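You operate a simulated robot arm through the tools that you are given. There is no shell and no other tool.

You run a simulated robot arm. Do the job below in one go: nothing can be reset, and whatever is moved stays where it is left.

## Task
Pile the two spilt stacks back on the white stack and square them with the base's two sliders.
Fine: blue, then green on top; the sliders end out again.

Only the result counts: the job must be done as asked and must still hold three seconds after the hand-in. Knocking over, shifting, dropping, spilling or breaking anything else fails it.

## Robot
A 7-joint arm with a two-finger parallel gripper, fixed in place. Base frame: the origin is on the floor under the middle of its stand, x ahead of it, y to its left, z up; the work surface is at about z = 825. Lengths are in mm, angles in degrees, forces in N, time in s.
It reaches about 1372 mm from its shoulder. Its first joint turns from -149.0 to 149.0 degrees. Payload 3.43 kg.
The tool frame sits at the grasp point between the pads (the TCP): z along the fingers, y along the line on which they close. The tips reach 30 mm beyond it. Largest opening 94 mm; finger width 28, thickness 10; the body of the gripper, 50 by 96 mm, starts 55 mm behind the TCP.
Orientation is that of the tool frame in the base frame, as [roll, pitch, yaw] about the fixed x, y, z axes, in that order (R = Rz(yaw) Ry(pitch) Rx(roll)). With the fingers straight down and closing along the base's y, the tool's x points along the base's -x, its y along +y and its z along -z.

## Interface
- The arm moves only by the tool send_rows. Its argument "rows" is a list of rows, each an object of numbers (a shift or turn left out is 0, a gripper value left out holds the last): "x", "y", "z": the shift along the tool's x, y, z in mm; "rx", "ry", "rz": the turn, a rotation vector about the tool's x, y, z in degrees; "gripper": the closure, from 0 (fully open) to 1 (shut). In form: [{"x": .., "y": .., "z": .., "rx": .., "ry": .., "rz": .., "gripper": ..}, ...]. A call has 1 to 20 rows; each row is the pose to reach, as a shift and turn from the pose commanded when the call began, along the tool's axes at that moment. Rows are played at 5 a second. More than 50 mm and 8.6 degrees between two rows, or a gripper value outside its range, and nothing of the call is played. A pose out of reach is approached as far as the arm can. The call stops where the force on the tool passes 40 N (or 10 N more than at its start, if that is more) or the arm is blocked; 0.2 s more then pass. Each finger travels about 45 mm/s and halts on what it meets, pressing with about 24 N; the grip force reading is that of the motor and also rises with nothing between the fingers. The clock runs only during rows and for 0.2 s after the last one: add rows that repeat a pose to give the fingers time. The reply holds the time, the measured pose of the TCP, the force on the tool along the base axes, the opening and the grip force, in the units named above and with some noise, with the torque about the TCP (base axes, N m) and any sound that the robot's microphone picked up, and new pictures: "views" is both (left out), scene, wrist or none.
- Cameras (640 x 400 px; columns grow to the right, rows downward): "scene" is fixed at [219.4, 645.4, 1415.2]; the picture's right is [-0.47, -0.88, 0.00], its down [-0.50, 0.26, -0.83] and it looks along [0.73, -0.39, -0.56] (base axes); focal length 340 px, centre (320, 200). "wrist" rides on the gripper at [76, 14, -102] in the tool frame; the picture's right is [-0.18, 0.98, 0.00], its down [-0.75, -0.14, -0.64] and it looks along [-0.63, -0.12, 0.77] (tool axes); focal length 243 px, centre (320, 200). There is no depth. A picture from a camera that has moved, and an enlarged one, comes with that camera's place and axes in the base frame and with its lens. The place of the scene camera against the robot may be out by one fixed shift of up to 25 mm in any direction.
- enlarge(camera, box): a new picture of the part [left, top, right, bottom] of that camera's present view, enlarged. The clock stands still meanwhile.
- hand_in(): hands the job in; it is judged then, once.

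Places have to be worked out from the pictures, the camera data and where the tool is seen. Open the gripper and draw the arm clear of the work before you hand the job in, unless the task says otherwise.

The tools are called after "Call:" as a command line: name --argument value ..., lists and objects as JSON in quotes. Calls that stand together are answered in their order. send_rows: Moves the arm, as the interface text tells. Its arguments: {"type":"object","properties":{"rows":{"type":"array","items":{"type":"object","properties":{"x":{"type":"number"},"y":{"type":"number"},"z":{"type":"number"},"rx":{"type":"number"},"ry":{"type":"number"},"rz":{"type":"number"},"gripper":{"type":"number"}}}},"views":{"type":"string","enum":["both","scene","wrist","none"]}},"required":["rows"]} The other tools are called the same way: enlarge (camera, box) takes an enlarged picture of a part of a camera's view; hand_in () hands the job in.

At the start:

```text
t: 0.0
tcp_pos: [789.7, 237.1, 1076.1]
tcp_rot: [179.9, 0.0, -180.0]
wrist_force: [0.5, -0.5, 0.0]
moment: [-0.01, 0.03, -0.01]
finger_gap: 94.1
grasp_force: 0.1
```

scene: 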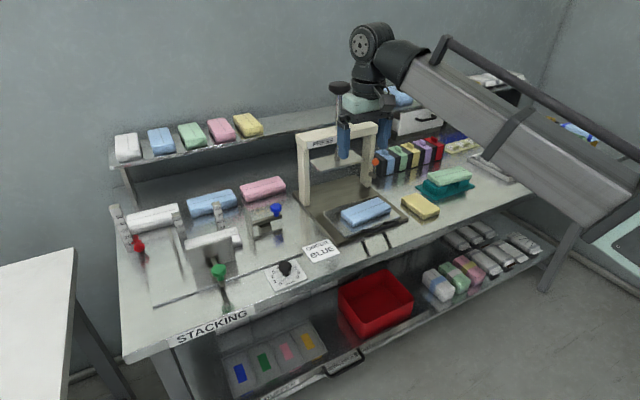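
wrist: 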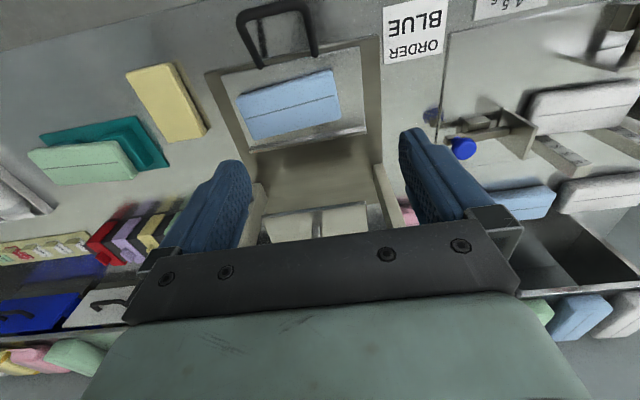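

I'll begin by looking closely at the bench to identify the white stack, the spilt stacks and the sliders before moving.

Call:
enlarge --camera "scene" --box '[100, 160, 300, 320]'

Call:
enlarge --camera "scene" --box '[280, 120, 540, 280]'

Call:
enlarge --camera "wrist" --box '[380, 0, 640, 220]'

Call:
enlarge --camera "wrist" --box '[0, 0, 380, 240]'

```text
2.50 times, centred on (200, 240) of scene
camera zoom: at [219.4, 645.4, 1415.2], right [-0.47, -0.88, 0.0], down [-0.5, 0.26, -0.83], along [0.73, -0.39, -0.56], focal length 850 px, centre (620, 100)
```

zoom: 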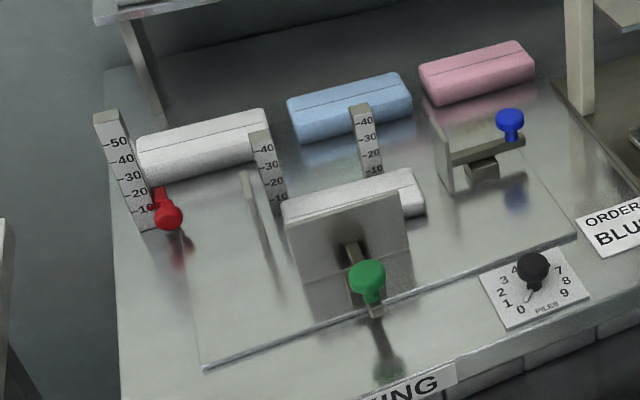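

```text
2.46 times, centred on (410, 200) of scene
camera zoom: at [219.4, 645.4, 1415.2], right [-0.47, -0.88, 0.0], down [-0.5, 0.26, -0.83], along [0.73, -0.39, -0.56], focal length 836 px, centre (98, 200)
```

zoom: 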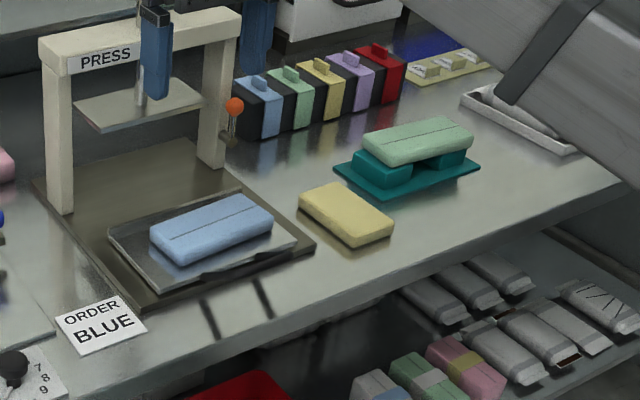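

```text
1.82 times, centred on (510, 110) of wrist
camera zoom: at [711.4, 250.7, 1179.5], right [0.18, 0.98, 0.0], down [0.75, -0.14, 0.64], along [0.63, -0.12, -0.77], focal length 441 px, centre (-26, 364)
```

zoom: 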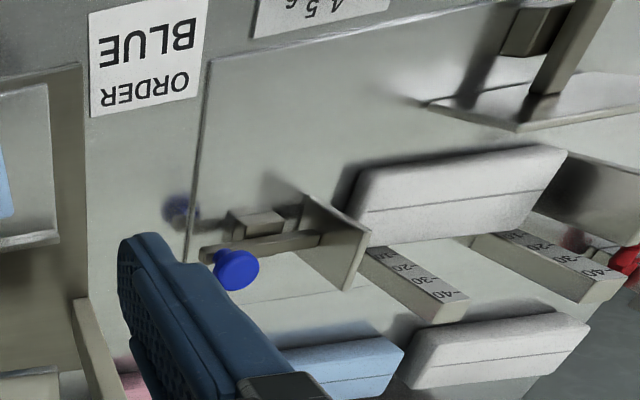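

```text
1.67 times, centred on (190, 120) of wrist
camera zoom: at [711.4, 250.7, 1179.5], right [0.18, 0.98, 0.0], down [0.75, -0.14, 0.64], along [0.63, -0.12, -0.77], focal length 404 px, centre (537, 333)
```

zoom: 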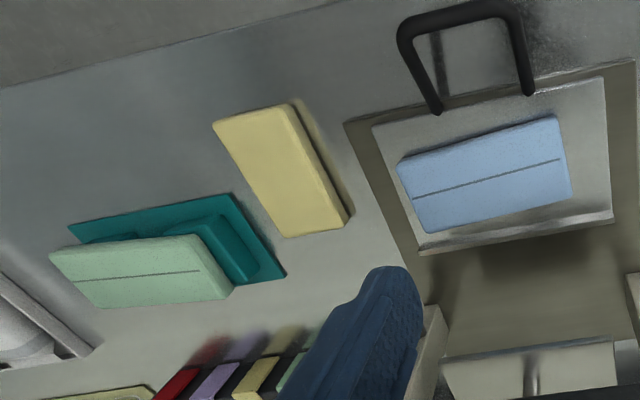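

The base with the white stack is at roughly (880, 555). I'll move the hand to the robot side of it, staying high, to get a good wrist view of the jig.

Call:
send_rows --rows '[{"x": 10, "y": 44, "z": -6}, {"x": 20, "y": 88, "z": -12}, {"x": 30, "y": 132, "z": -18}, {"x": 40, "y": 176, "z": -24}, {"x": 50, "y": 220, "z": -30}, {"x": 60, "y": 264, "z": -36}, {"x": 70, "y": 308, "z": -42}, {"x": 80, "y": 345, "z": -50}, {"x": 80, "y": 345, "z": -50}]'

```text
t: 2.0
tcp_pos: [709.2, 583.0, 1126.1]
tcp_rot: [-180.0, 0.0, -180.0]
wrist_force: [-0.1, 0.9, 0.3]
moment: [0.0, 0.03, -0.04]
finger_gap: 94.2
grasp_force: 0.2
camera wrist: at [632.4, 596.9, 1229.8], right [0.18, 0.98, 0.0], down [0.75, -0.14, 0.64], along [0.63, -0.12, -0.77], focal length 243 px, centre (320, 200)
```

scene: 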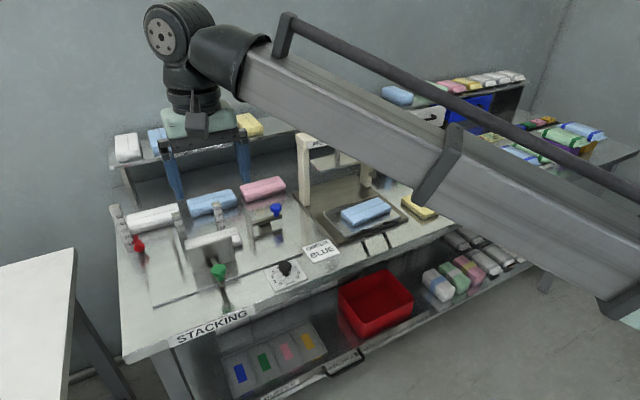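
wrist: 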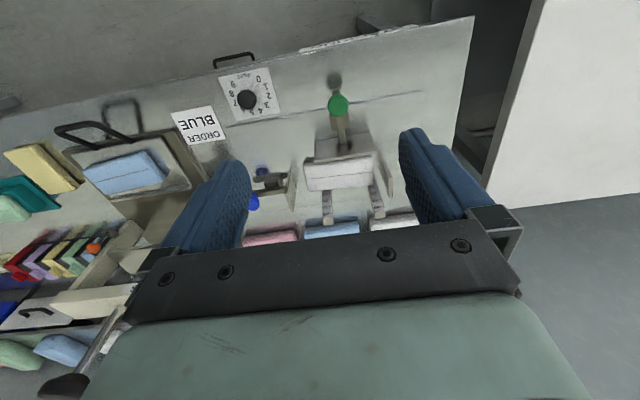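

Now enlarging both views: the jig from the wrist, and the scene, which now shows more stuff at the right.

Call:
enlarge --camera "wrist" --box '[220, 60, 420, 260]'

Call:
enlarge --camera "scene" --box '[370, 60, 640, 230]'

Call:
enlarge --camera "scene" --box '[100, 170, 260, 320]'

Call:
enlarge --camera "wrist" --box '[0, 80, 200, 300]'

```text
2.00 times, centred on (320, 160) of wrist
camera zoom: at [632.4, 596.9, 1229.8], right [0.18, 0.98, 0.0], down [0.75, -0.14, 0.64], along [0.63, -0.12, -0.77], focal length 485 px, centre (320, 280)
```

zoom: 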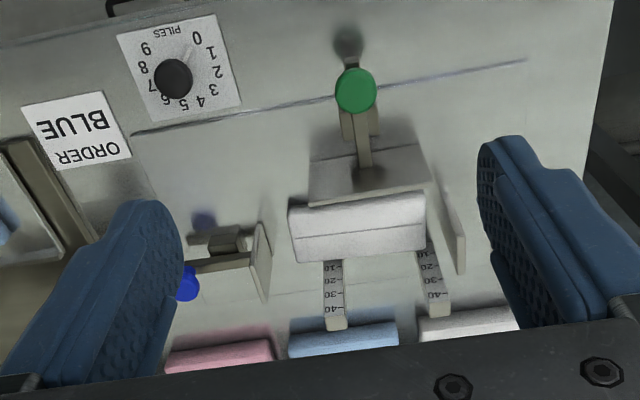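

```text
2.35 times, centred on (505, 145) of scene
camera zoom: at [219.4, 645.4, 1415.2], right [-0.47, -0.88, 0.0], down [-0.5, 0.26, -0.83], along [0.73, -0.39, -0.56], focal length 800 px, centre (-115, 329)
```

zoom: 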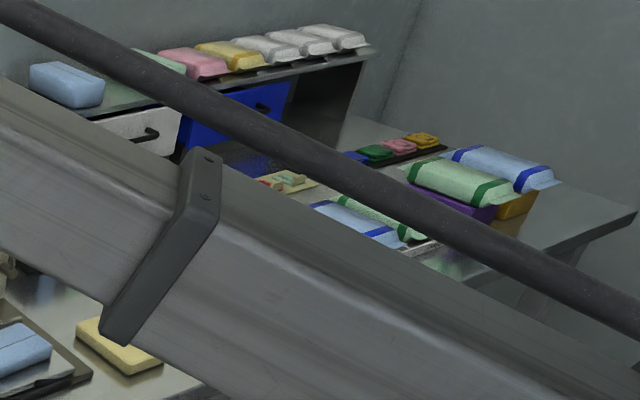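

```text
2.67 times, centred on (180, 245) of scene
camera zoom: at [219.4, 645.4, 1415.2], right [-0.47, -0.88, 0.0], down [-0.5, 0.26, -0.83], along [0.73, -0.39, -0.56], focal length 906 px, centre (693, 80)
```

zoom: 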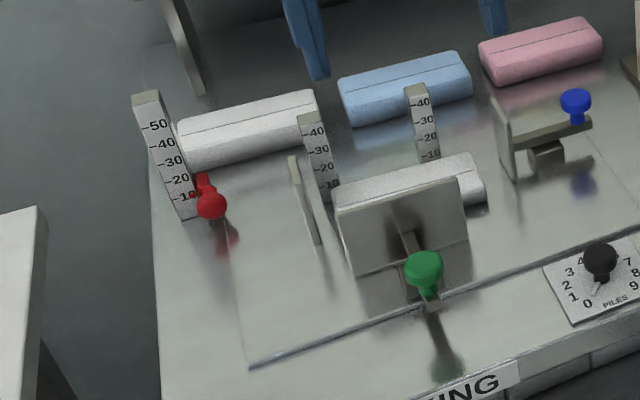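

```text
1.82 times, centred on (100, 190) of wrist
camera zoom: at [632.4, 596.9, 1229.8], right [0.18, 0.98, 0.0], down [0.75, -0.14, 0.64], along [0.63, -0.12, -0.77], focal length 441 px, centre (720, 218)
```

zoom: 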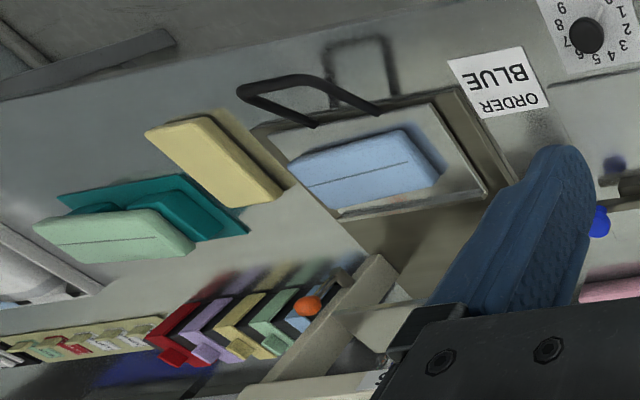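

The back row (white, blue, pink) sits evenly at x≈1010, y≈413/550/681; other blocks are a blue on the press tray (~804,200), a yellow (~778,41) and a green on a teal stand (~824,-99). I'll move back toward the right at height to look at those from the wrist.

Call:
send_rows --rows '[{"x": 5, "y": -45, "z": 0}, {"x": 10, "y": -90, "z": 5}, {"x": 15, "y": -135, "z": 10}, {"x": 20, "y": -180, "z": 15}, {"x": 25, "y": -225, "z": 20}, {"x": 30, "y": -270, "z": 25}, {"x": 35, "y": -315, "z": 30}, {"x": 40, "y": -360, "z": 40}, {"x": 45, "y": -405, "z": 50}, {"x": 45, "y": -445, "z": 60}, {"x": 45, "y": -445, "z": 60}]'

```text
t: 4.4
tcp_pos: [662.7, 135.6, 1066.9]
tcp_rot: [180.0, 0.0, -180.0]
wrist_force: [-1.0, -0.3, 0.5]
moment: [0.02, 0.0, -0.02]
finger_gap: 94.0
grasp_force: 0.0
camera wrist: at [586.5, 150.3, 1169.1], right [0.18, 0.98, 0.0], down [0.75, -0.14, 0.64], along [0.63, -0.12, -0.77], focal length 243 px, centre (320, 200)
```

scene: 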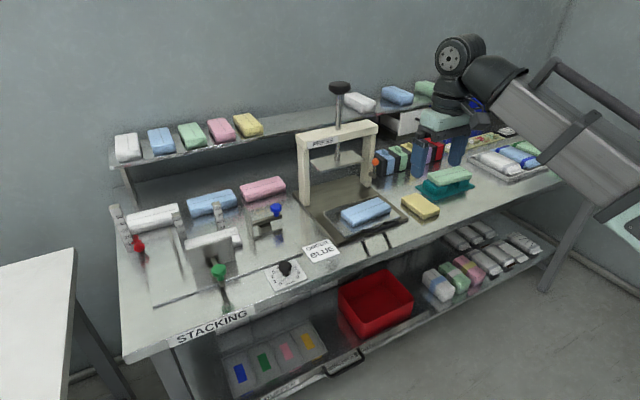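
wrist: 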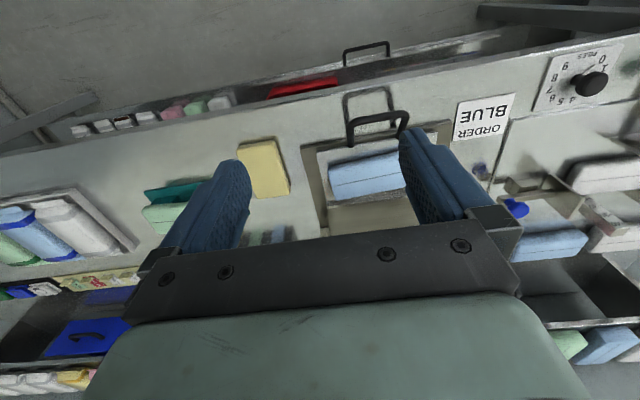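

Call:
enlarge --camera "wrist" --box '[120, 120, 300, 250]'

Call:
enlarge --camera "wrist" --box '[280, 90, 440, 240]'

Call:
enlarge --camera "scene" --box '[300, 150, 500, 270]'

Call:
enlarge --camera "wrist" --box '[0, 160, 200, 330]'

Call:
enlarge --camera "scene" --box '[420, 100, 560, 220]'

```text
3.08 times, centred on (210, 185) of wrist
camera zoom: at [586.5, 150.3, 1169.1], right [0.18, 0.98, 0.0], down [0.75, -0.14, 0.64], along [0.63, -0.12, -0.77], focal length 746 px, centre (658, 246)
```

zoom: 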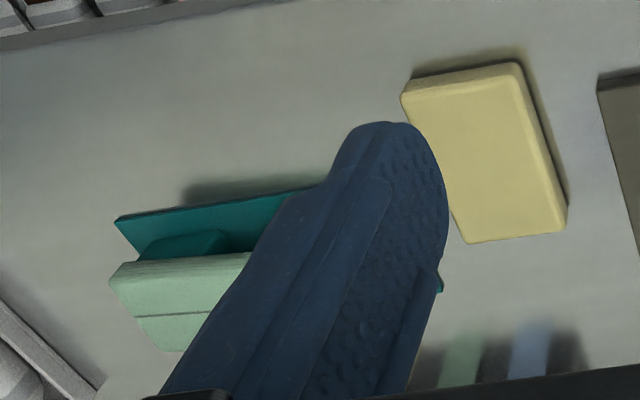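

```text
2.67 times, centred on (360, 165) of wrist
camera zoom: at [586.5, 150.3, 1169.1], right [0.18, 0.98, 0.0], down [0.75, -0.14, 0.64], along [0.63, -0.12, -0.77], focal length 647 px, centre (213, 293)
```

zoom: 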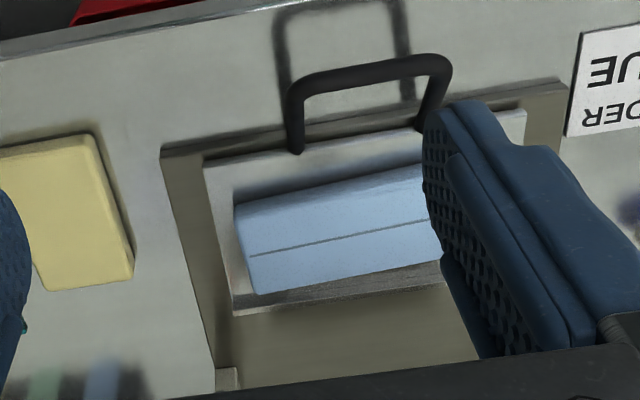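

```text
3.20 times, centred on (400, 210) of scene
camera zoom: at [219.4, 645.4, 1415.2], right [-0.47, -0.88, 0.0], down [-0.5, 0.26, -0.83], along [0.73, -0.39, -0.56], focal length 1088 px, centre (64, 168)
```

zoom: 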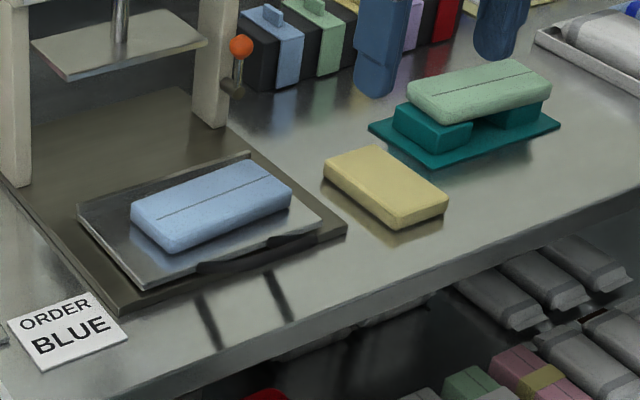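

```text
2.35 times, centred on (100, 245) of wrist
camera zoom: at [586.5, 150.3, 1169.1], right [0.18, 0.98, 0.0], down [0.75, -0.14, 0.64], along [0.63, -0.12, -0.77], focal length 571 px, centre (838, 94)
```

zoom: 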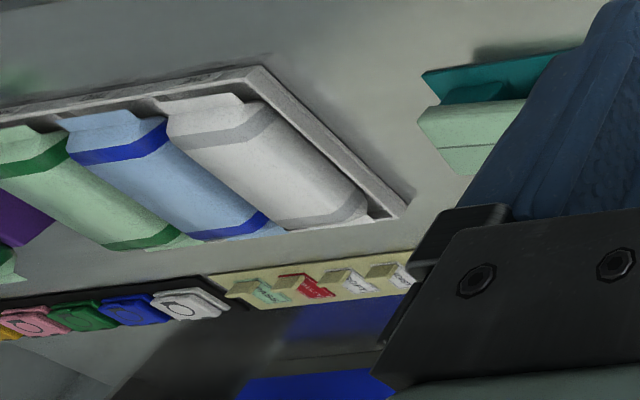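

```text
3.33 times, centred on (490, 160) of scene
camera zoom: at [219.4, 645.4, 1415.2], right [-0.47, -0.88, 0.0], down [-0.5, 0.26, -0.83], along [0.73, -0.39, -0.56], focal length 1133 px, centre (-247, 333)
```

zoom: 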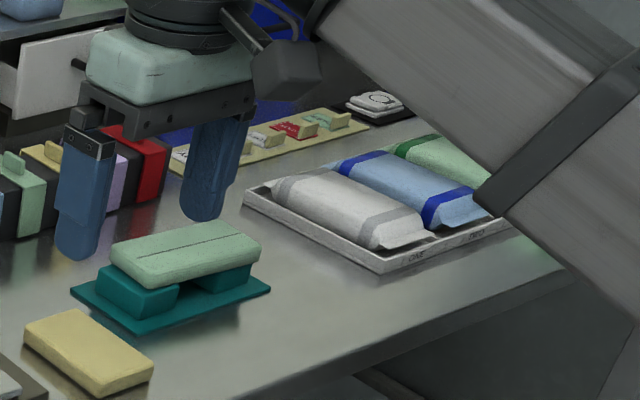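

The press-tray blue and cradle green look like possible candidates, but the back-row blue does too, so I need to determine which ones are really "spilt". I'll look at the back row and the region behind the base from above.

Call:
send_rows --rows '[{"x": 0, "y": 10, "z": -40}, {"x": -10, "y": 50, "z": -70}, {"x": -30, "y": 90, "z": -90}, {"x": -50, "y": 130, "z": -90}, {"x": -70, "y": 170, "z": -90}, {"x": -90, "y": 210, "z": -90}, {"x": -110, "y": 250, "z": -90}, {"x": -130, "y": 290, "z": -90}, {"x": -150, "y": 330, "z": -90}, {"x": -170, "y": 370, "z": -90}, {"x": -195, "y": 405, "z": -90}, {"x": -220, "y": 425, "z": -90}, {"x": -240, "y": 425, "z": -90}, {"x": -240, "y": 425, "z": -90}]'

```text
refused: row 2 steps farther than a row can; nothing moved
```

One step was just over 50 mm; resending with smaller steps.

Call:
send_rows --rows '[{"x": 0, "y": 10, "z": -40}, {"x": -10, "y": 40, "z": -75}, {"x": -30, "y": 80, "z": -90}, {"x": -50, "y": 120, "z": -90}, {"x": -70, "y": 160, "z": -90}, {"x": -90, "y": 200, "z": -90}, {"x": -110, "y": 240, "z": -90}, {"x": -130, "y": 280, "z": -90}, {"x": -150, "y": 320, "z": -90}, {"x": -170, "y": 360, "z": -90}, {"x": -195, "y": 400, "z": -90}, {"x": -220, "y": 425, "z": -90}, {"x": -240, "y": 425, "z": -90}, {"x": -240, "y": 425, "z": -90}]'

```text
t: 7.4
tcp_pos: [902.8, 562.3, 1155.7]
tcp_rot: [-180.0, 0.0, 179.9]
wrist_force: [0.3, 0.2, -0.1]
moment: [0.02, -0.01, 0.0]
finger_gap: 93.9
grasp_force: 0.2
out of reach, approached as far as the arm can: row 1, 2, 3, 4
camera wrist: at [826.0, 576.6, 1259.1], right [0.18, 0.98, 0.0], down [0.75, -0.14, 0.64], along [0.63, -0.12, -0.77], focal length 243 px, centre (320, 200)
```

scene: 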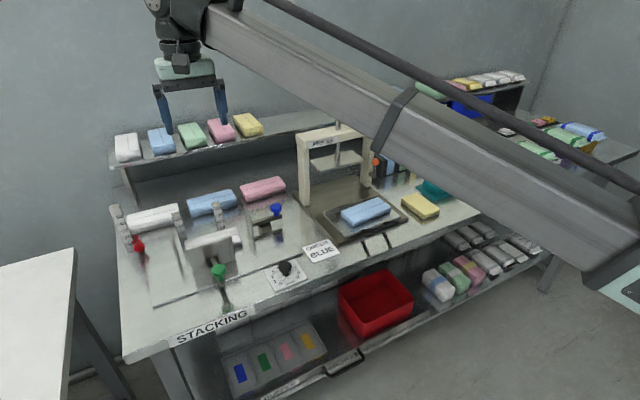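
wrist: 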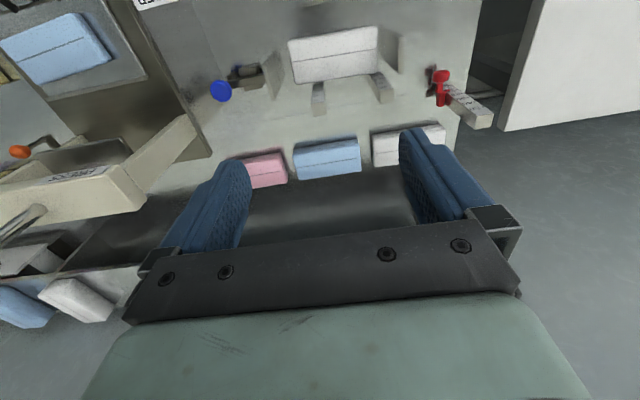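

Call:
enlarge --camera "wrist" --box '[200, 0, 500, 200]'

Call:
enlarge --camera "wrist" --box '[0, 0, 220, 140]'

Call:
enlarge --camera "wrist" --box '[360, 40, 540, 160]'

```text
2.00 times, centred on (350, 100) of wrist
camera zoom: at [826.0, 576.6, 1259.1], right [0.18, 0.98, 0.0], down [0.75, -0.14, 0.64], along [0.63, -0.12, -0.77], focal length 485 px, centre (260, 400)
```

zoom: 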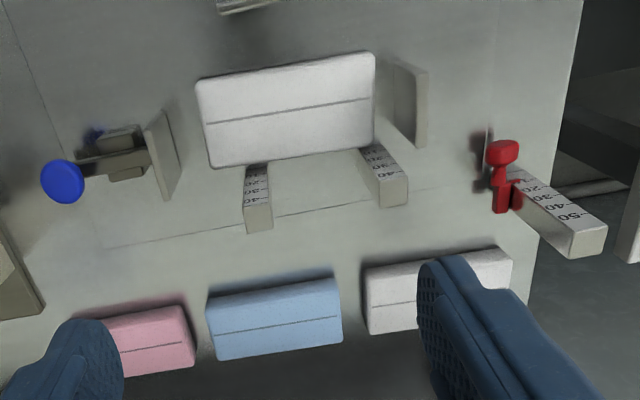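

```text
2.86 times, centred on (110, 70) of wrist
camera zoom: at [826.0, 576.6, 1259.1], right [0.18, 0.98, 0.0], down [0.75, -0.14, 0.64], along [0.63, -0.12, -0.77], focal length 693 px, centre (920, 571)
```

zoom: 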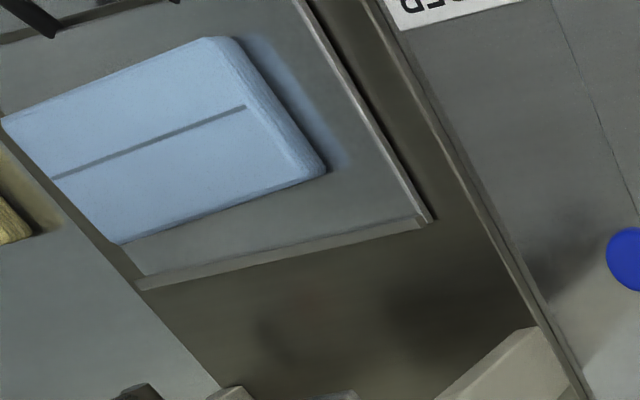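

```text
3.33 times, centred on (450, 100) of wrist
camera zoom: at [826.0, 576.6, 1259.1], right [0.18, 0.98, 0.0], down [0.75, -0.14, 0.64], along [0.63, -0.12, -0.77], focal length 809 px, centre (-113, 533)
```

zoom: 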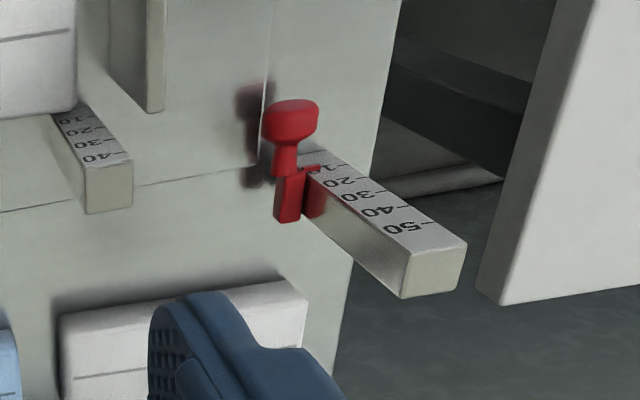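

Only candidates with matching size (≈120×60) besides the neat back row are the tray blue and cradle green; yellow is a smaller block. I'll check the far right of the room in the present scene view for other possibilities.

Call:
enlarge --camera "scene" --box '[400, 50, 640, 210]'

Call:
enlarge --camera "scene" --box '[220, 210, 560, 400]'

Call:
enlarge --camera "scene" --box '[280, 140, 440, 260]'

```text
2.50 times, centred on (520, 130) of scene
camera zoom: at [219.4, 645.4, 1415.2], right [-0.47, -0.88, 0.0], down [-0.5, 0.26, -0.83], along [0.73, -0.39, -0.56], focal length 850 px, centre (-180, 375)
```

zoom: 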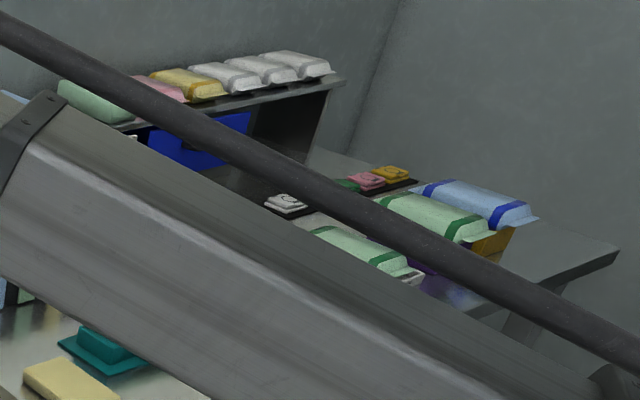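

```text
1.88 times, centred on (390, 305) of scene
camera zoom: at [219.4, 645.4, 1415.2], right [-0.47, -0.88, 0.0], down [-0.5, 0.26, -0.83], along [0.73, -0.39, -0.56], focal length 640 px, centre (188, 2)
```

zoom: 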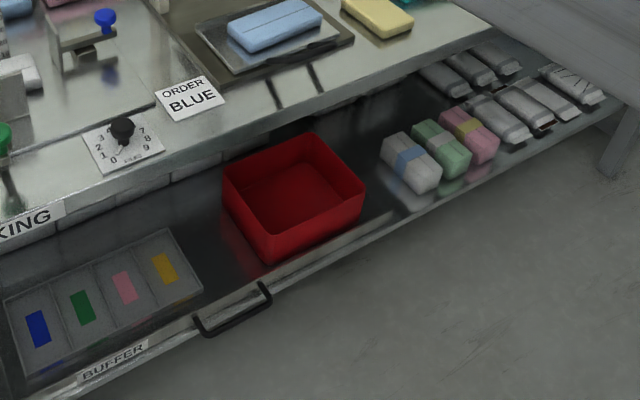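

```text
3.33 times, centred on (360, 200) of scene
camera zoom: at [219.4, 645.4, 1415.2], right [-0.47, -0.88, 0.0], down [-0.5, 0.26, -0.83], along [0.73, -0.39, -0.56], focal length 1133 px, centre (187, 200)
```

zoom: 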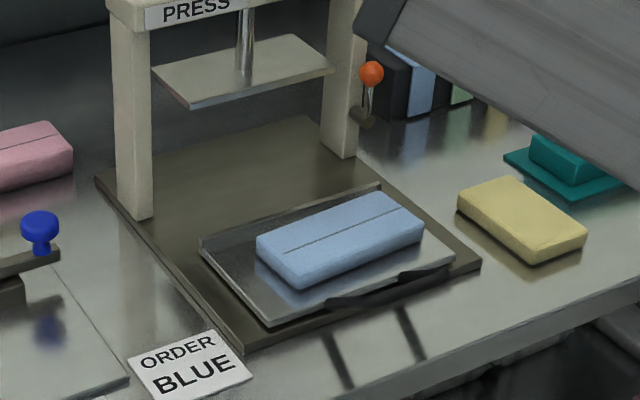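

I'll go look closely at the green on the teal fixture: back off in x first, then traverse right at a safe height.

Call:
send_rows --rows '[{"x": 45, "y": -10, "z": 5}, {"x": 90, "y": -25, "z": 10}, {"x": 130, "y": -50, "z": 15}, {"x": 165, "y": -80, "z": 25}, {"x": 190, "y": -120, "z": 35}, {"x": 200, "y": -165, "z": 45}, {"x": 200, "y": -210, "z": 55}, {"x": 200, "y": -255, "z": 65}, {"x": 200, "y": -300, "z": 75}, {"x": 200, "y": -345, "z": 85}, {"x": 200, "y": -390, "z": 95}, {"x": 200, "y": -435, "z": 100}, {"x": 200, "y": -480, "z": 100}, {"x": 200, "y": -525, "z": 100}, {"x": 200, "y": -570, "z": 100}, {"x": 200, "y": -615, "z": 105}, {"x": 200, "y": -650, "z": 110}, {"x": 200, "y": -650, "z": 110}]'

```text
t: 11.2
tcp_pos: [702.8, -90.6, 1047.8]
tcp_rot: [180.0, 0.0, 180.0]
wrist_force: [0.2, -0.7, -0.2]
moment: [0.0, -0.02, -0.02]
finger_gap: 94.1
grasp_force: 0.0
camera wrist: at [625.4, -74.5, 1150.2], right [0.18, 0.98, 0.0], down [0.75, -0.14, 0.64], along [0.63, -0.12, -0.77], focal length 243 px, centre (320, 200)
```

scene: 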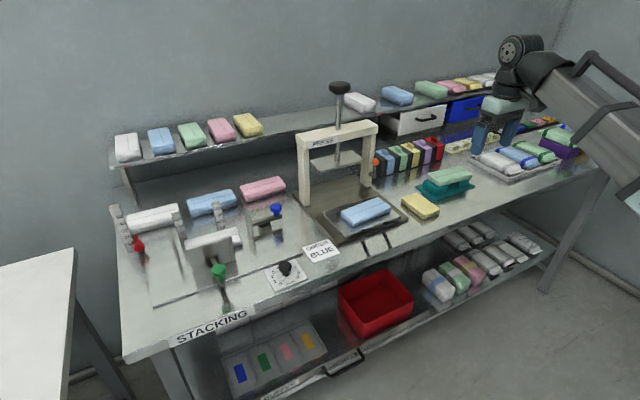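
wrist: 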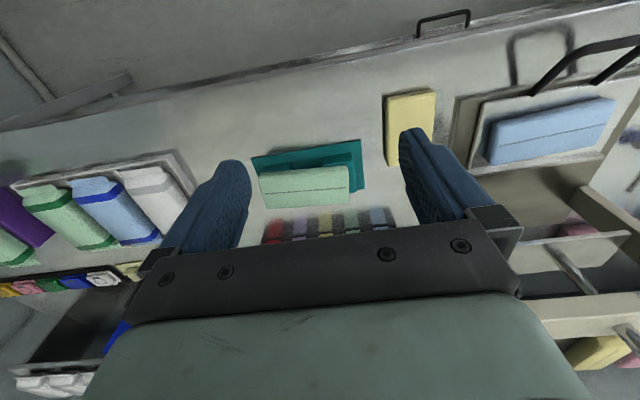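

Call:
enlarge --camera "wrist" --box '[230, 110, 390, 230]'

Call:
enlarge --camera "scene" --box '[390, 130, 500, 230]'

Call:
enlarge --camera "scene" --box '[420, 60, 640, 200]'

Call:
enlarge --camera "wrist" --box '[0, 140, 200, 300]'

```text
3.33 times, centred on (310, 170) of wrist
camera zoom: at [625.4, -74.5, 1150.2], right [0.18, 0.98, 0.0], down [0.75, -0.14, 0.64], along [0.63, -0.12, -0.77], focal length 809 px, centre (353, 300)
```

zoom: 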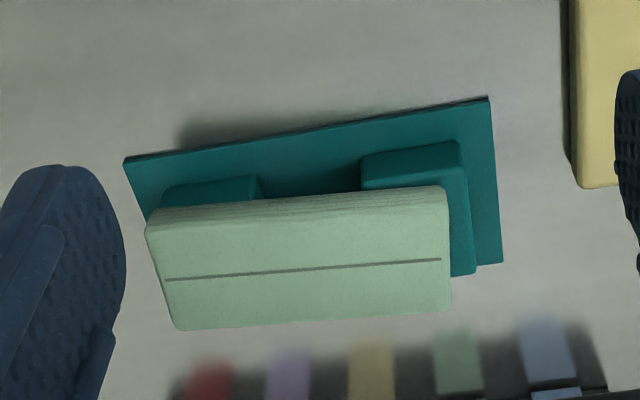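

```text
4.00 times, centred on (445, 180) of scene
camera zoom: at [219.4, 645.4, 1415.2], right [-0.47, -0.88, 0.0], down [-0.5, 0.26, -0.83], along [0.73, -0.39, -0.56], focal length 1359 px, centre (-180, 280)
```

zoom: 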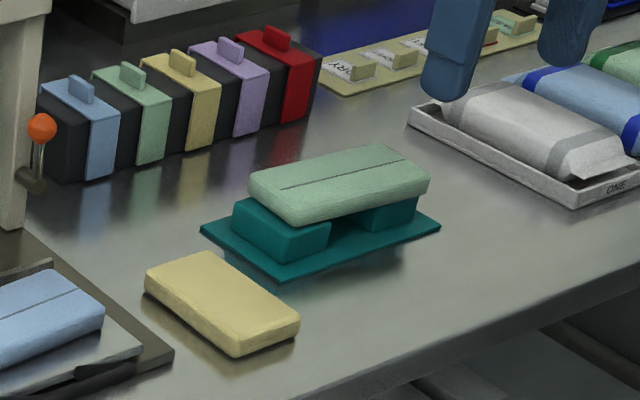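

```text
2.86 times, centred on (530, 130) of scene
camera zoom: at [219.4, 645.4, 1415.2], right [-0.47, -0.88, 0.0], down [-0.5, 0.26, -0.83], along [0.73, -0.39, -0.56], focal length 971 px, centre (-280, 400)
```

zoom: 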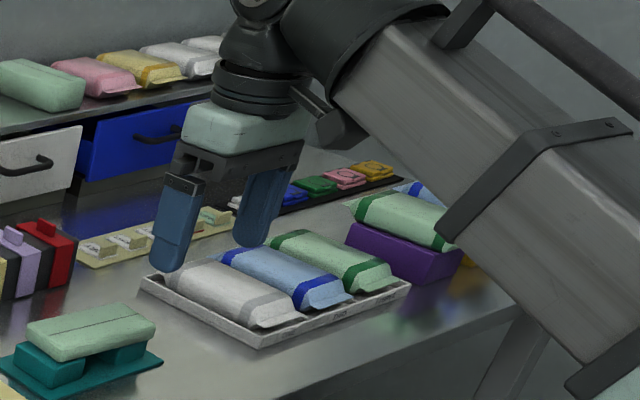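

```text
2.50 times, centred on (100, 220) of wrist
camera zoom: at [625.4, -74.5, 1150.2], right [0.18, 0.98, 0.0], down [0.75, -0.14, 0.64], along [0.63, -0.12, -0.77], focal length 606 px, centre (870, 150)
```

zoom: 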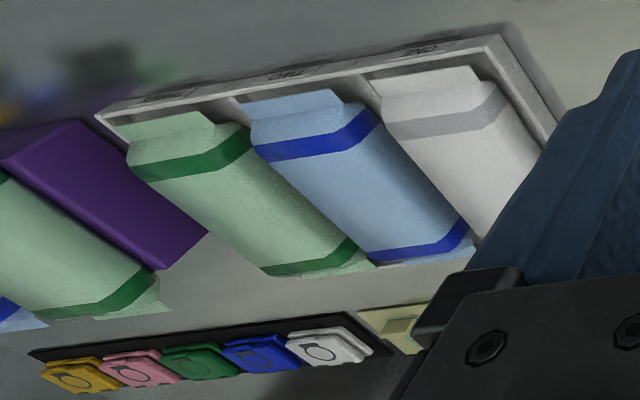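

The green sits on a teal cradle, yawed ~4° (centre ≈ (830,-131)), and the tray blue is yawed ~-5° while the back row is perfectly neat stock. So I take the two loose stacks – blue on the tray and green on the cradle – as the spilt ones. I'll move over the blue and turn the hand 90° so the fingers can close across the 60 mm width.

Call:
send_rows --rows '[{"x": -10, "y": 20, "z": 0, "rz": -8}, {"x": -20, "y": 40, "z": 0, "rz": -16}, {"x": -30, "y": 60, "z": 0, "rz": -24}, {"x": -40, "y": 80, "z": 0, "rz": -32}, {"x": -50, "y": 100, "z": 0, "rz": -40}, {"x": -60, "y": 120, "z": 0, "rz": -48}, {"x": -70, "y": 140, "z": 0, "rz": -56}, {"x": -80, "y": 160, "z": 0, "rz": -64}, {"x": -90, "y": 180, "z": 0, "rz": -72}, {"x": -100, "y": 200, "z": 0, "rz": -80}, {"x": -110, "y": 220, "z": 0, "rz": -86}, {"x": -115, "y": 240, "z": 0, "rz": -90}, {"x": -115, "y": 240, "z": 0, "rz": -90}]'

```text
t: 14.0
tcp_pos: [819.0, 152.5, 1048.5]
tcp_rot: [180.0, 0.0, -90.0]
wrist_force: [1.0, 0.0, -0.3]
moment: [0.03, 0.01, -0.02]
finger_gap: 94.0
grasp_force: 0.1
camera wrist: at [803.3, 76.2, 1149.6], right [-0.98, 0.18, 0.0], down [0.14, 0.75, 0.64], along [0.12, 0.63, -0.77], focal length 243 px, centre (320, 200)
```

scene: 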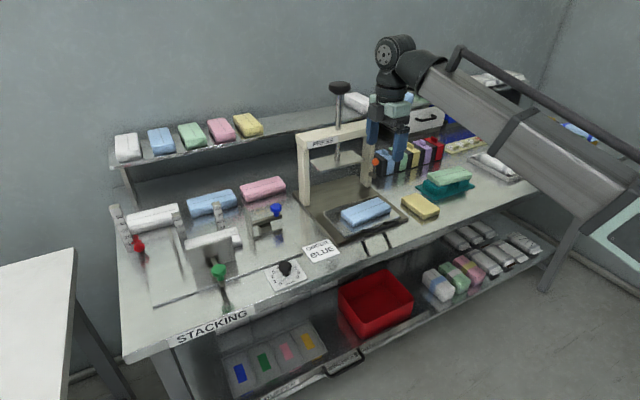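
wrist: 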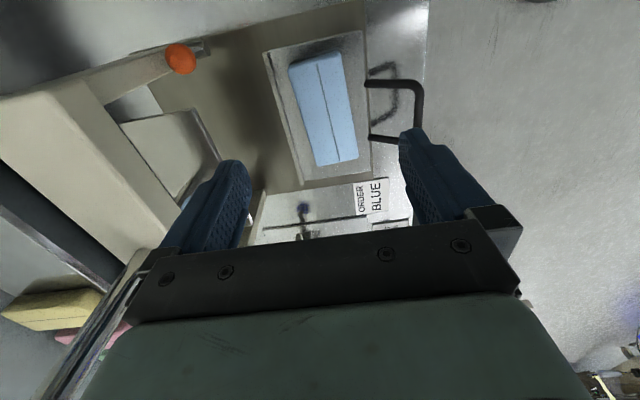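

The blue on the tray is in view. I'll enlarge to measure its corners.

Call:
enlarge --camera "wrist" --box '[250, 20, 450, 200]'

Call:
enlarge --camera "scene" --box '[310, 180, 430, 255]'

```text
2.22 times, centred on (350, 110) of wrist
camera zoom: at [803.3, 76.2, 1149.6], right [-0.98, 0.18, 0.0], down [0.14, 0.75, 0.64], along [0.12, 0.63, -0.77], focal length 539 px, centre (253, 400)
```

zoom: 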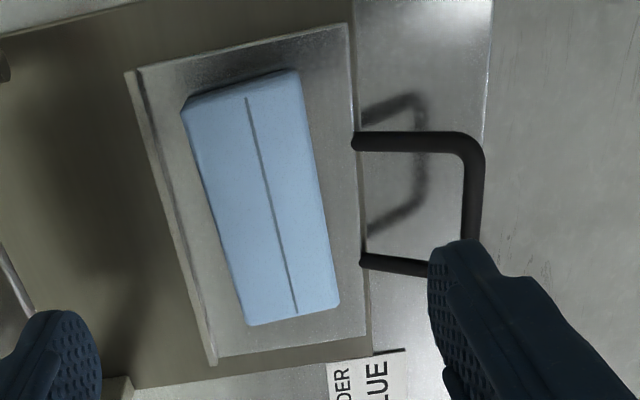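

```text
5.33 times, centred on (370, 218) of scene
camera zoom: at [219.4, 645.4, 1415.2], right [-0.47, -0.88, 0.0], down [-0.5, 0.26, -0.83], along [0.73, -0.39, -0.56], focal length 1812 px, centre (53, 107)
```

zoom: 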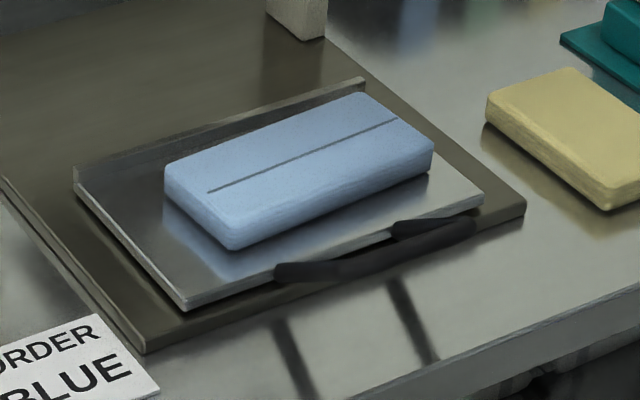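

Triangulating the two wrist views gives blue centre ≈ (813,194), top z≈852, size ≈128×58, long axis ~3.6° CCW of +y. I'll hover at z≈930 above it with the fingers opened to about 76 mm and re-check.

Call:
send_rows --rows '[{"x": -20, "y": 3, "z": 20, "rz": -2, "gripper": 0.1}, {"x": -41.5, "y": 6, "z": 55, "rz": -3.6, "gripper": 0.19}, {"x": -41.5, "y": 6, "z": 90, "rz": -3.6, "gripper": 0.19}, {"x": -41.5, "y": 6, "z": 118, "rz": -3.6, "gripper": 0.19}, {"x": -41.5, "y": 6, "z": 118, "rz": -3.6, "gripper": 0.19}]'

```text
t: 15.2
tcp_pos: [812.2, 193.4, 928.6]
tcp_rot: [-180.0, 0.0, -86.3]
wrist_force: [-0.3, -0.2, 1.1]
moment: [-0.01, 0.04, 0.0]
finger_gap: 76.0
grasp_force: 0.1
camera wrist: at [802.2, 116.5, 1031.1], right [-0.99, 0.12, 0.0], down [0.09, 0.76, 0.64], along [0.08, 0.64, -0.77], focal length 243 px, centre (320, 200)
```

scene: 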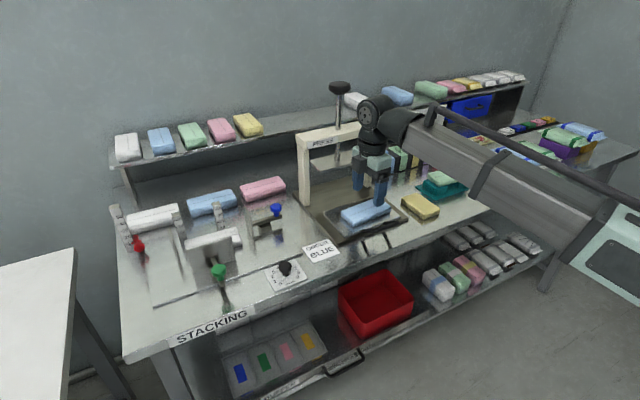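
wrist: 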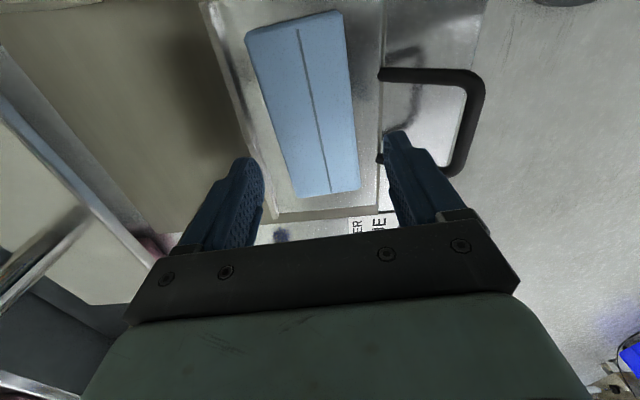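

Hovering over the blue. I'll enlarge to verify centring and angle before descending.

Call:
enlarge --camera "wrist" --box '[220, 0, 420, 220]'

Call:
enlarge --camera "scene" --box '[310, 140, 430, 250]'

```text
1.82 times, centred on (320, 110) of wrist
camera zoom: at [802.2, 116.5, 1031.1], right [-0.99, 0.12, 0.0], down [0.09, 0.76, 0.64], along [0.08, 0.64, -0.77], focal length 441 px, centre (320, 364)
```

zoom: 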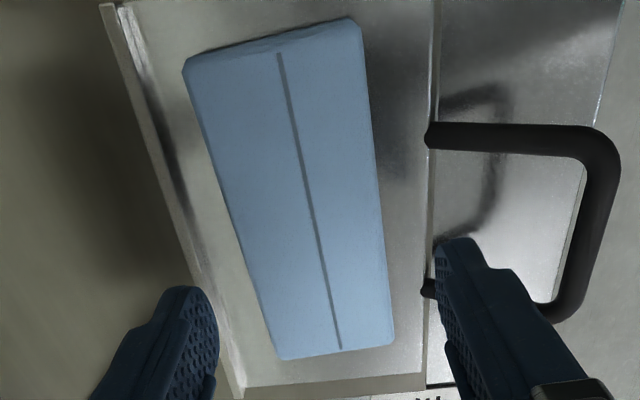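

```text
3.64 times, centred on (370, 195) of scene
camera zoom: at [219.4, 645.4, 1415.2], right [-0.47, -0.88, 0.0], down [-0.5, 0.26, -0.83], along [0.73, -0.39, -0.56], focal length 1236 px, centre (138, 218)
```

zoom: 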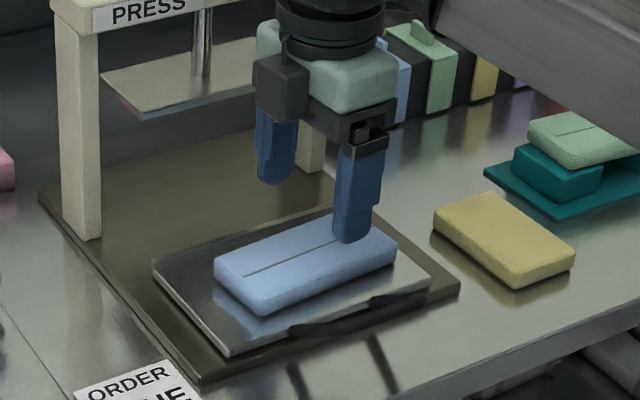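

Corners agree well with z_top=852, centre ≈ (814,193.5), yaw ≈4.4°. Descending to put the tips about 16 mm below the top edge, still open.

Call:
send_rows --rows '[{"x": 0, "y": -1.5, "z": 20, "rz": -0.7}, {"x": 0, "y": -1.5, "z": 40, "rz": -0.7}, {"x": 0, "y": -1.5, "z": 52, "rz": -0.7}, {"x": 0, "y": -1.5, "z": 62, "rz": -0.7}, {"x": 0, "y": -1.5, "z": 62, "rz": -0.7}]'

```text
t: 16.4
tcp_pos: [813.9, 192.4, 869.9]
tcp_rot: [-179.7, -0.1, -85.7]
wrist_force: [-0.2, 0.4, 12.0]
moment: [-0.09, 0.51, 0.01]
finger_gap: 76.5
grasp_force: 0.2
stopped in row 5: the force on the tool passed its limit at 42 N (the readings are from after the stop); the commanded pose is now the measured one
camera wrist: at [805.0, 115.7, 972.7], right [-0.99, 0.11, 0.0], down [0.08, 0.76, 0.64], along [0.07, 0.64, -0.77], focal length 243 px, centre (320, 200)
```

scene: 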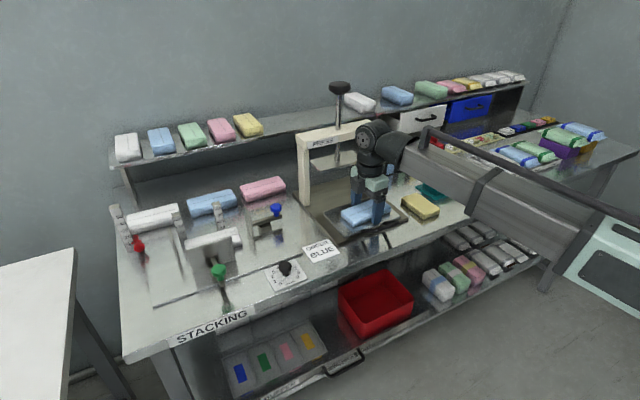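
wrist: 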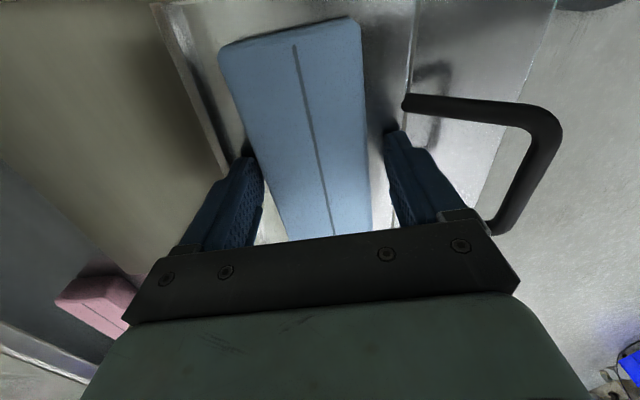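

The −x fingertip touched the tray floor at tip z≈840, so the floor is ~839 and the stack is only about 14–15 mm thick. I'll raise 2.5 mm, level the tool and close.

Call:
send_rows --rows '[{"z": -2.5, "rx": -0.3}, {"z": -2.5, "rx": -0.3}, {"z": -2.5, "rx": -0.3, "gripper": 0.3}, {"z": -2.5, "rx": -0.3, "gripper": 0.45}, {"z": -2.5, "rx": -0.3, "gripper": 0.6}, {"z": -2.5, "rx": -0.3, "gripper": 0.6}]'

```text
t: 17.8
tcp_pos: [814.5, 192.2, 871.3]
tcp_rot: [179.9, 0.0, -85.6]
wrist_force: [0.2, -0.9, -0.2]
moment: [0.02, 0.03, 0.01]
finger_gap: 58.6
grasp_force: 23.7
camera wrist: at [805.7, 115.8, 974.4], right [-0.99, 0.11, 0.0], down [0.09, 0.76, 0.64], along [0.07, 0.64, -0.77], focal length 243 px, centre (320, 200)
```

scene: 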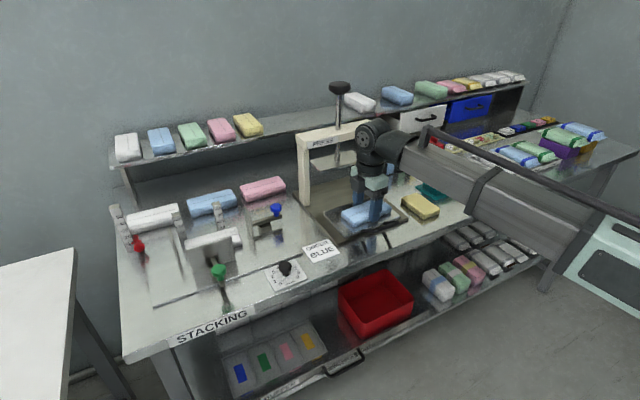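
wrist: 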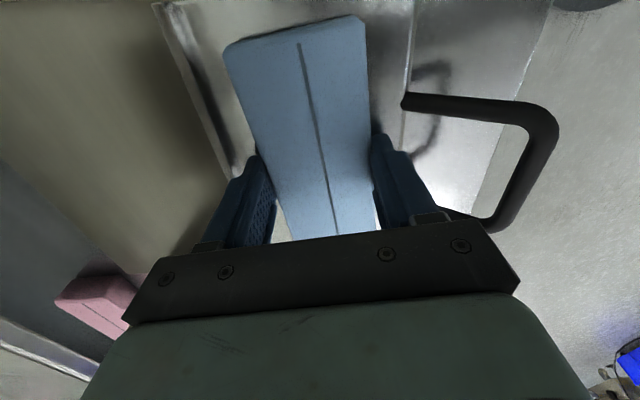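

Gripped at 58.6 mm with 24 N. Lifting slowly, straight up.

Call:
send_rows --rows '[{"z": -5, "gripper": 0.6}, {"z": -12, "gripper": 0.6}, {"z": -25, "gripper": 0.6}, {"z": -45, "gripper": 0.6}, {"z": -70, "gripper": 0.6}, {"z": -100, "gripper": 0.6}, {"z": -130, "gripper": 0.6}, {"z": -130, "gripper": 0.6}]'

```text
t: 19.6
tcp_pos: [816.1, 192.9, 1003.0]
tcp_rot: [179.8, 0.0, -85.6]
wrist_force: [-1.1, 0.7, 0.1]
moment: [0.01, 0.01, 0.0]
finger_gap: 58.6
grasp_force: 24.1
camera wrist: at [806.9, 116.1, 1104.6], right [-0.99, 0.11, 0.0], down [0.09, 0.76, 0.64], along [0.07, 0.64, -0.77], focal length 243 px, centre (320, 200)
```

scene: 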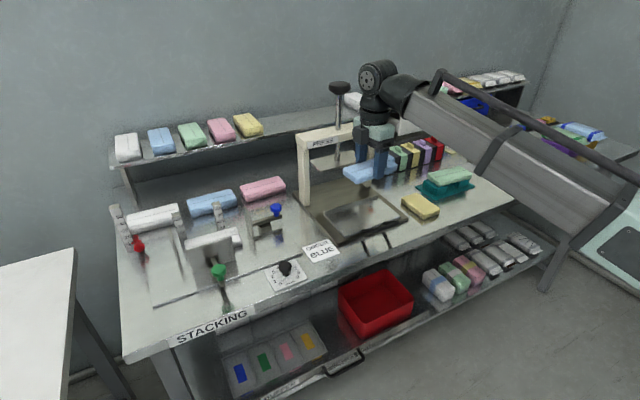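
wrist: 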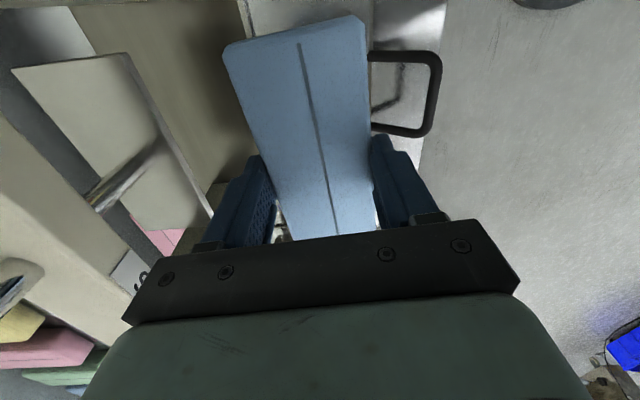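

Blue is held and the tray stayed put. Triangulating the earlier views puts the white stack at centre ≈ (898,585), top z≈843, yaw ≈ -2°; posts at (945,554)/(944,648), +y fence at y≈667, blue pusher at y≈490, green pusher at x≈830. I'll carry the blue along y at height, then over the white stack.

Call:
send_rows --rows '[{"x": -40, "y": -3.1, "gripper": 0.6}, {"x": -85, "y": -6.5, "gripper": 0.6}, {"x": -130, "y": -10, "gripper": 0.6}, {"x": -175, "y": -13.5, "gripper": 0.6}, {"x": -220, "y": -17, "gripper": 0.6}, {"x": -265, "y": -20.4, "rz": 2, "gripper": 0.6}, {"x": -310, "y": -23.9, "rz": 4, "gripper": 0.6}, {"x": -355, "y": -30, "rz": 6, "gripper": 0.6}, {"x": -375, "y": -60, "rz": 6.5, "gripper": 0.6}, {"x": -383, "y": -95, "rz": 6.5, "gripper": 0.6}, {"x": -384.6, "y": -111.5, "rz": 6.5, "gripper": 0.6}, {"x": -384.6, "y": -111.5, "rz": 6.5, "gripper": 0.6}]'

```text
t: 22.2
tcp_pos: [897.4, 586.5, 1002.9]
tcp_rot: [179.8, -0.1, -92.2]
wrist_force: [-0.5, 1.0, -0.5]
moment: [-0.02, -0.01, 0.0]
finger_gap: 58.8
grasp_force: 24.2
camera wrist: at [880.2, 509.9, 1105.2], right [-0.97, 0.22, 0.0], down [0.17, 0.75, 0.64], along [0.14, 0.63, -0.77], focal length 243 px, centre (320, 200)
```

scene: 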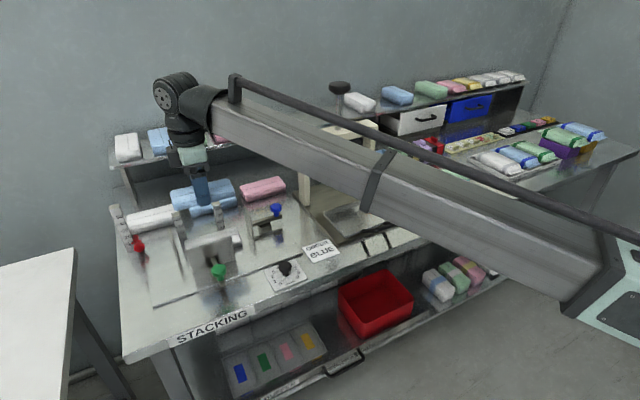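
wrist: 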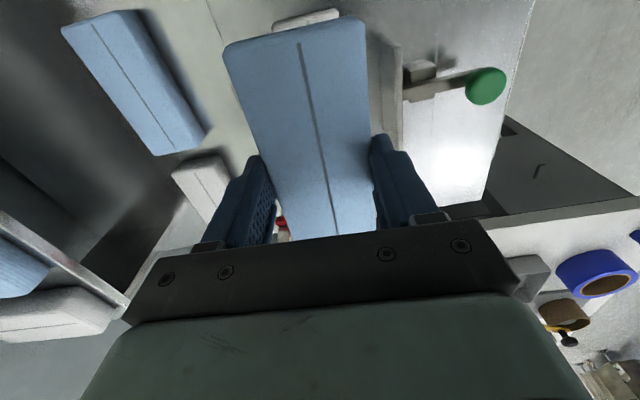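

Over the white stack. Enlarging both views to check the alignment before lowering.

Call:
enlarge --camera "wrist" --box '[200, 0, 520, 200]'

Call:
enlarge --camera "scene" --box '[110, 160, 290, 300]'

```text
2.00 times, centred on (360, 100) of wrist
camera zoom: at [880.2, 509.9, 1105.2], right [-0.97, 0.22, 0.0], down [0.17, 0.75, 0.64], along [0.14, 0.63, -0.77], focal length 485 px, centre (240, 400)
```

zoom: 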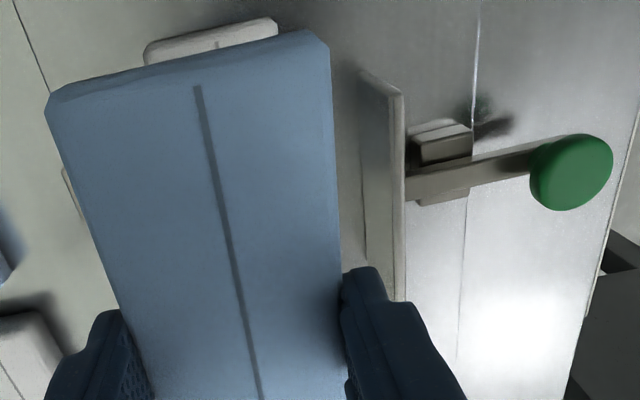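

```text
2.86 times, centred on (200, 230) of scene
camera zoom: at [219.4, 645.4, 1415.2], right [-0.47, -0.88, 0.0], down [-0.5, 0.26, -0.83], along [0.73, -0.39, -0.56], focal length 971 px, centre (663, 114)
```

zoom: 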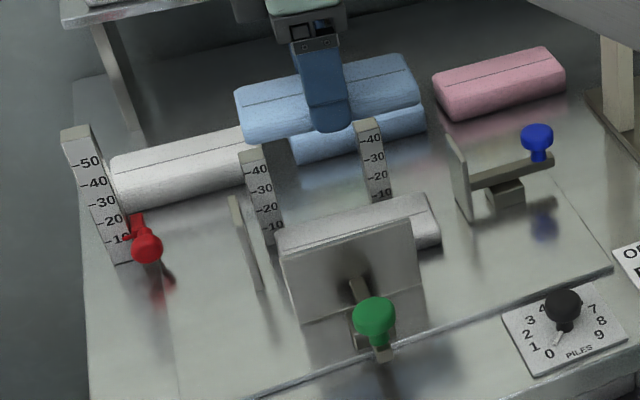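

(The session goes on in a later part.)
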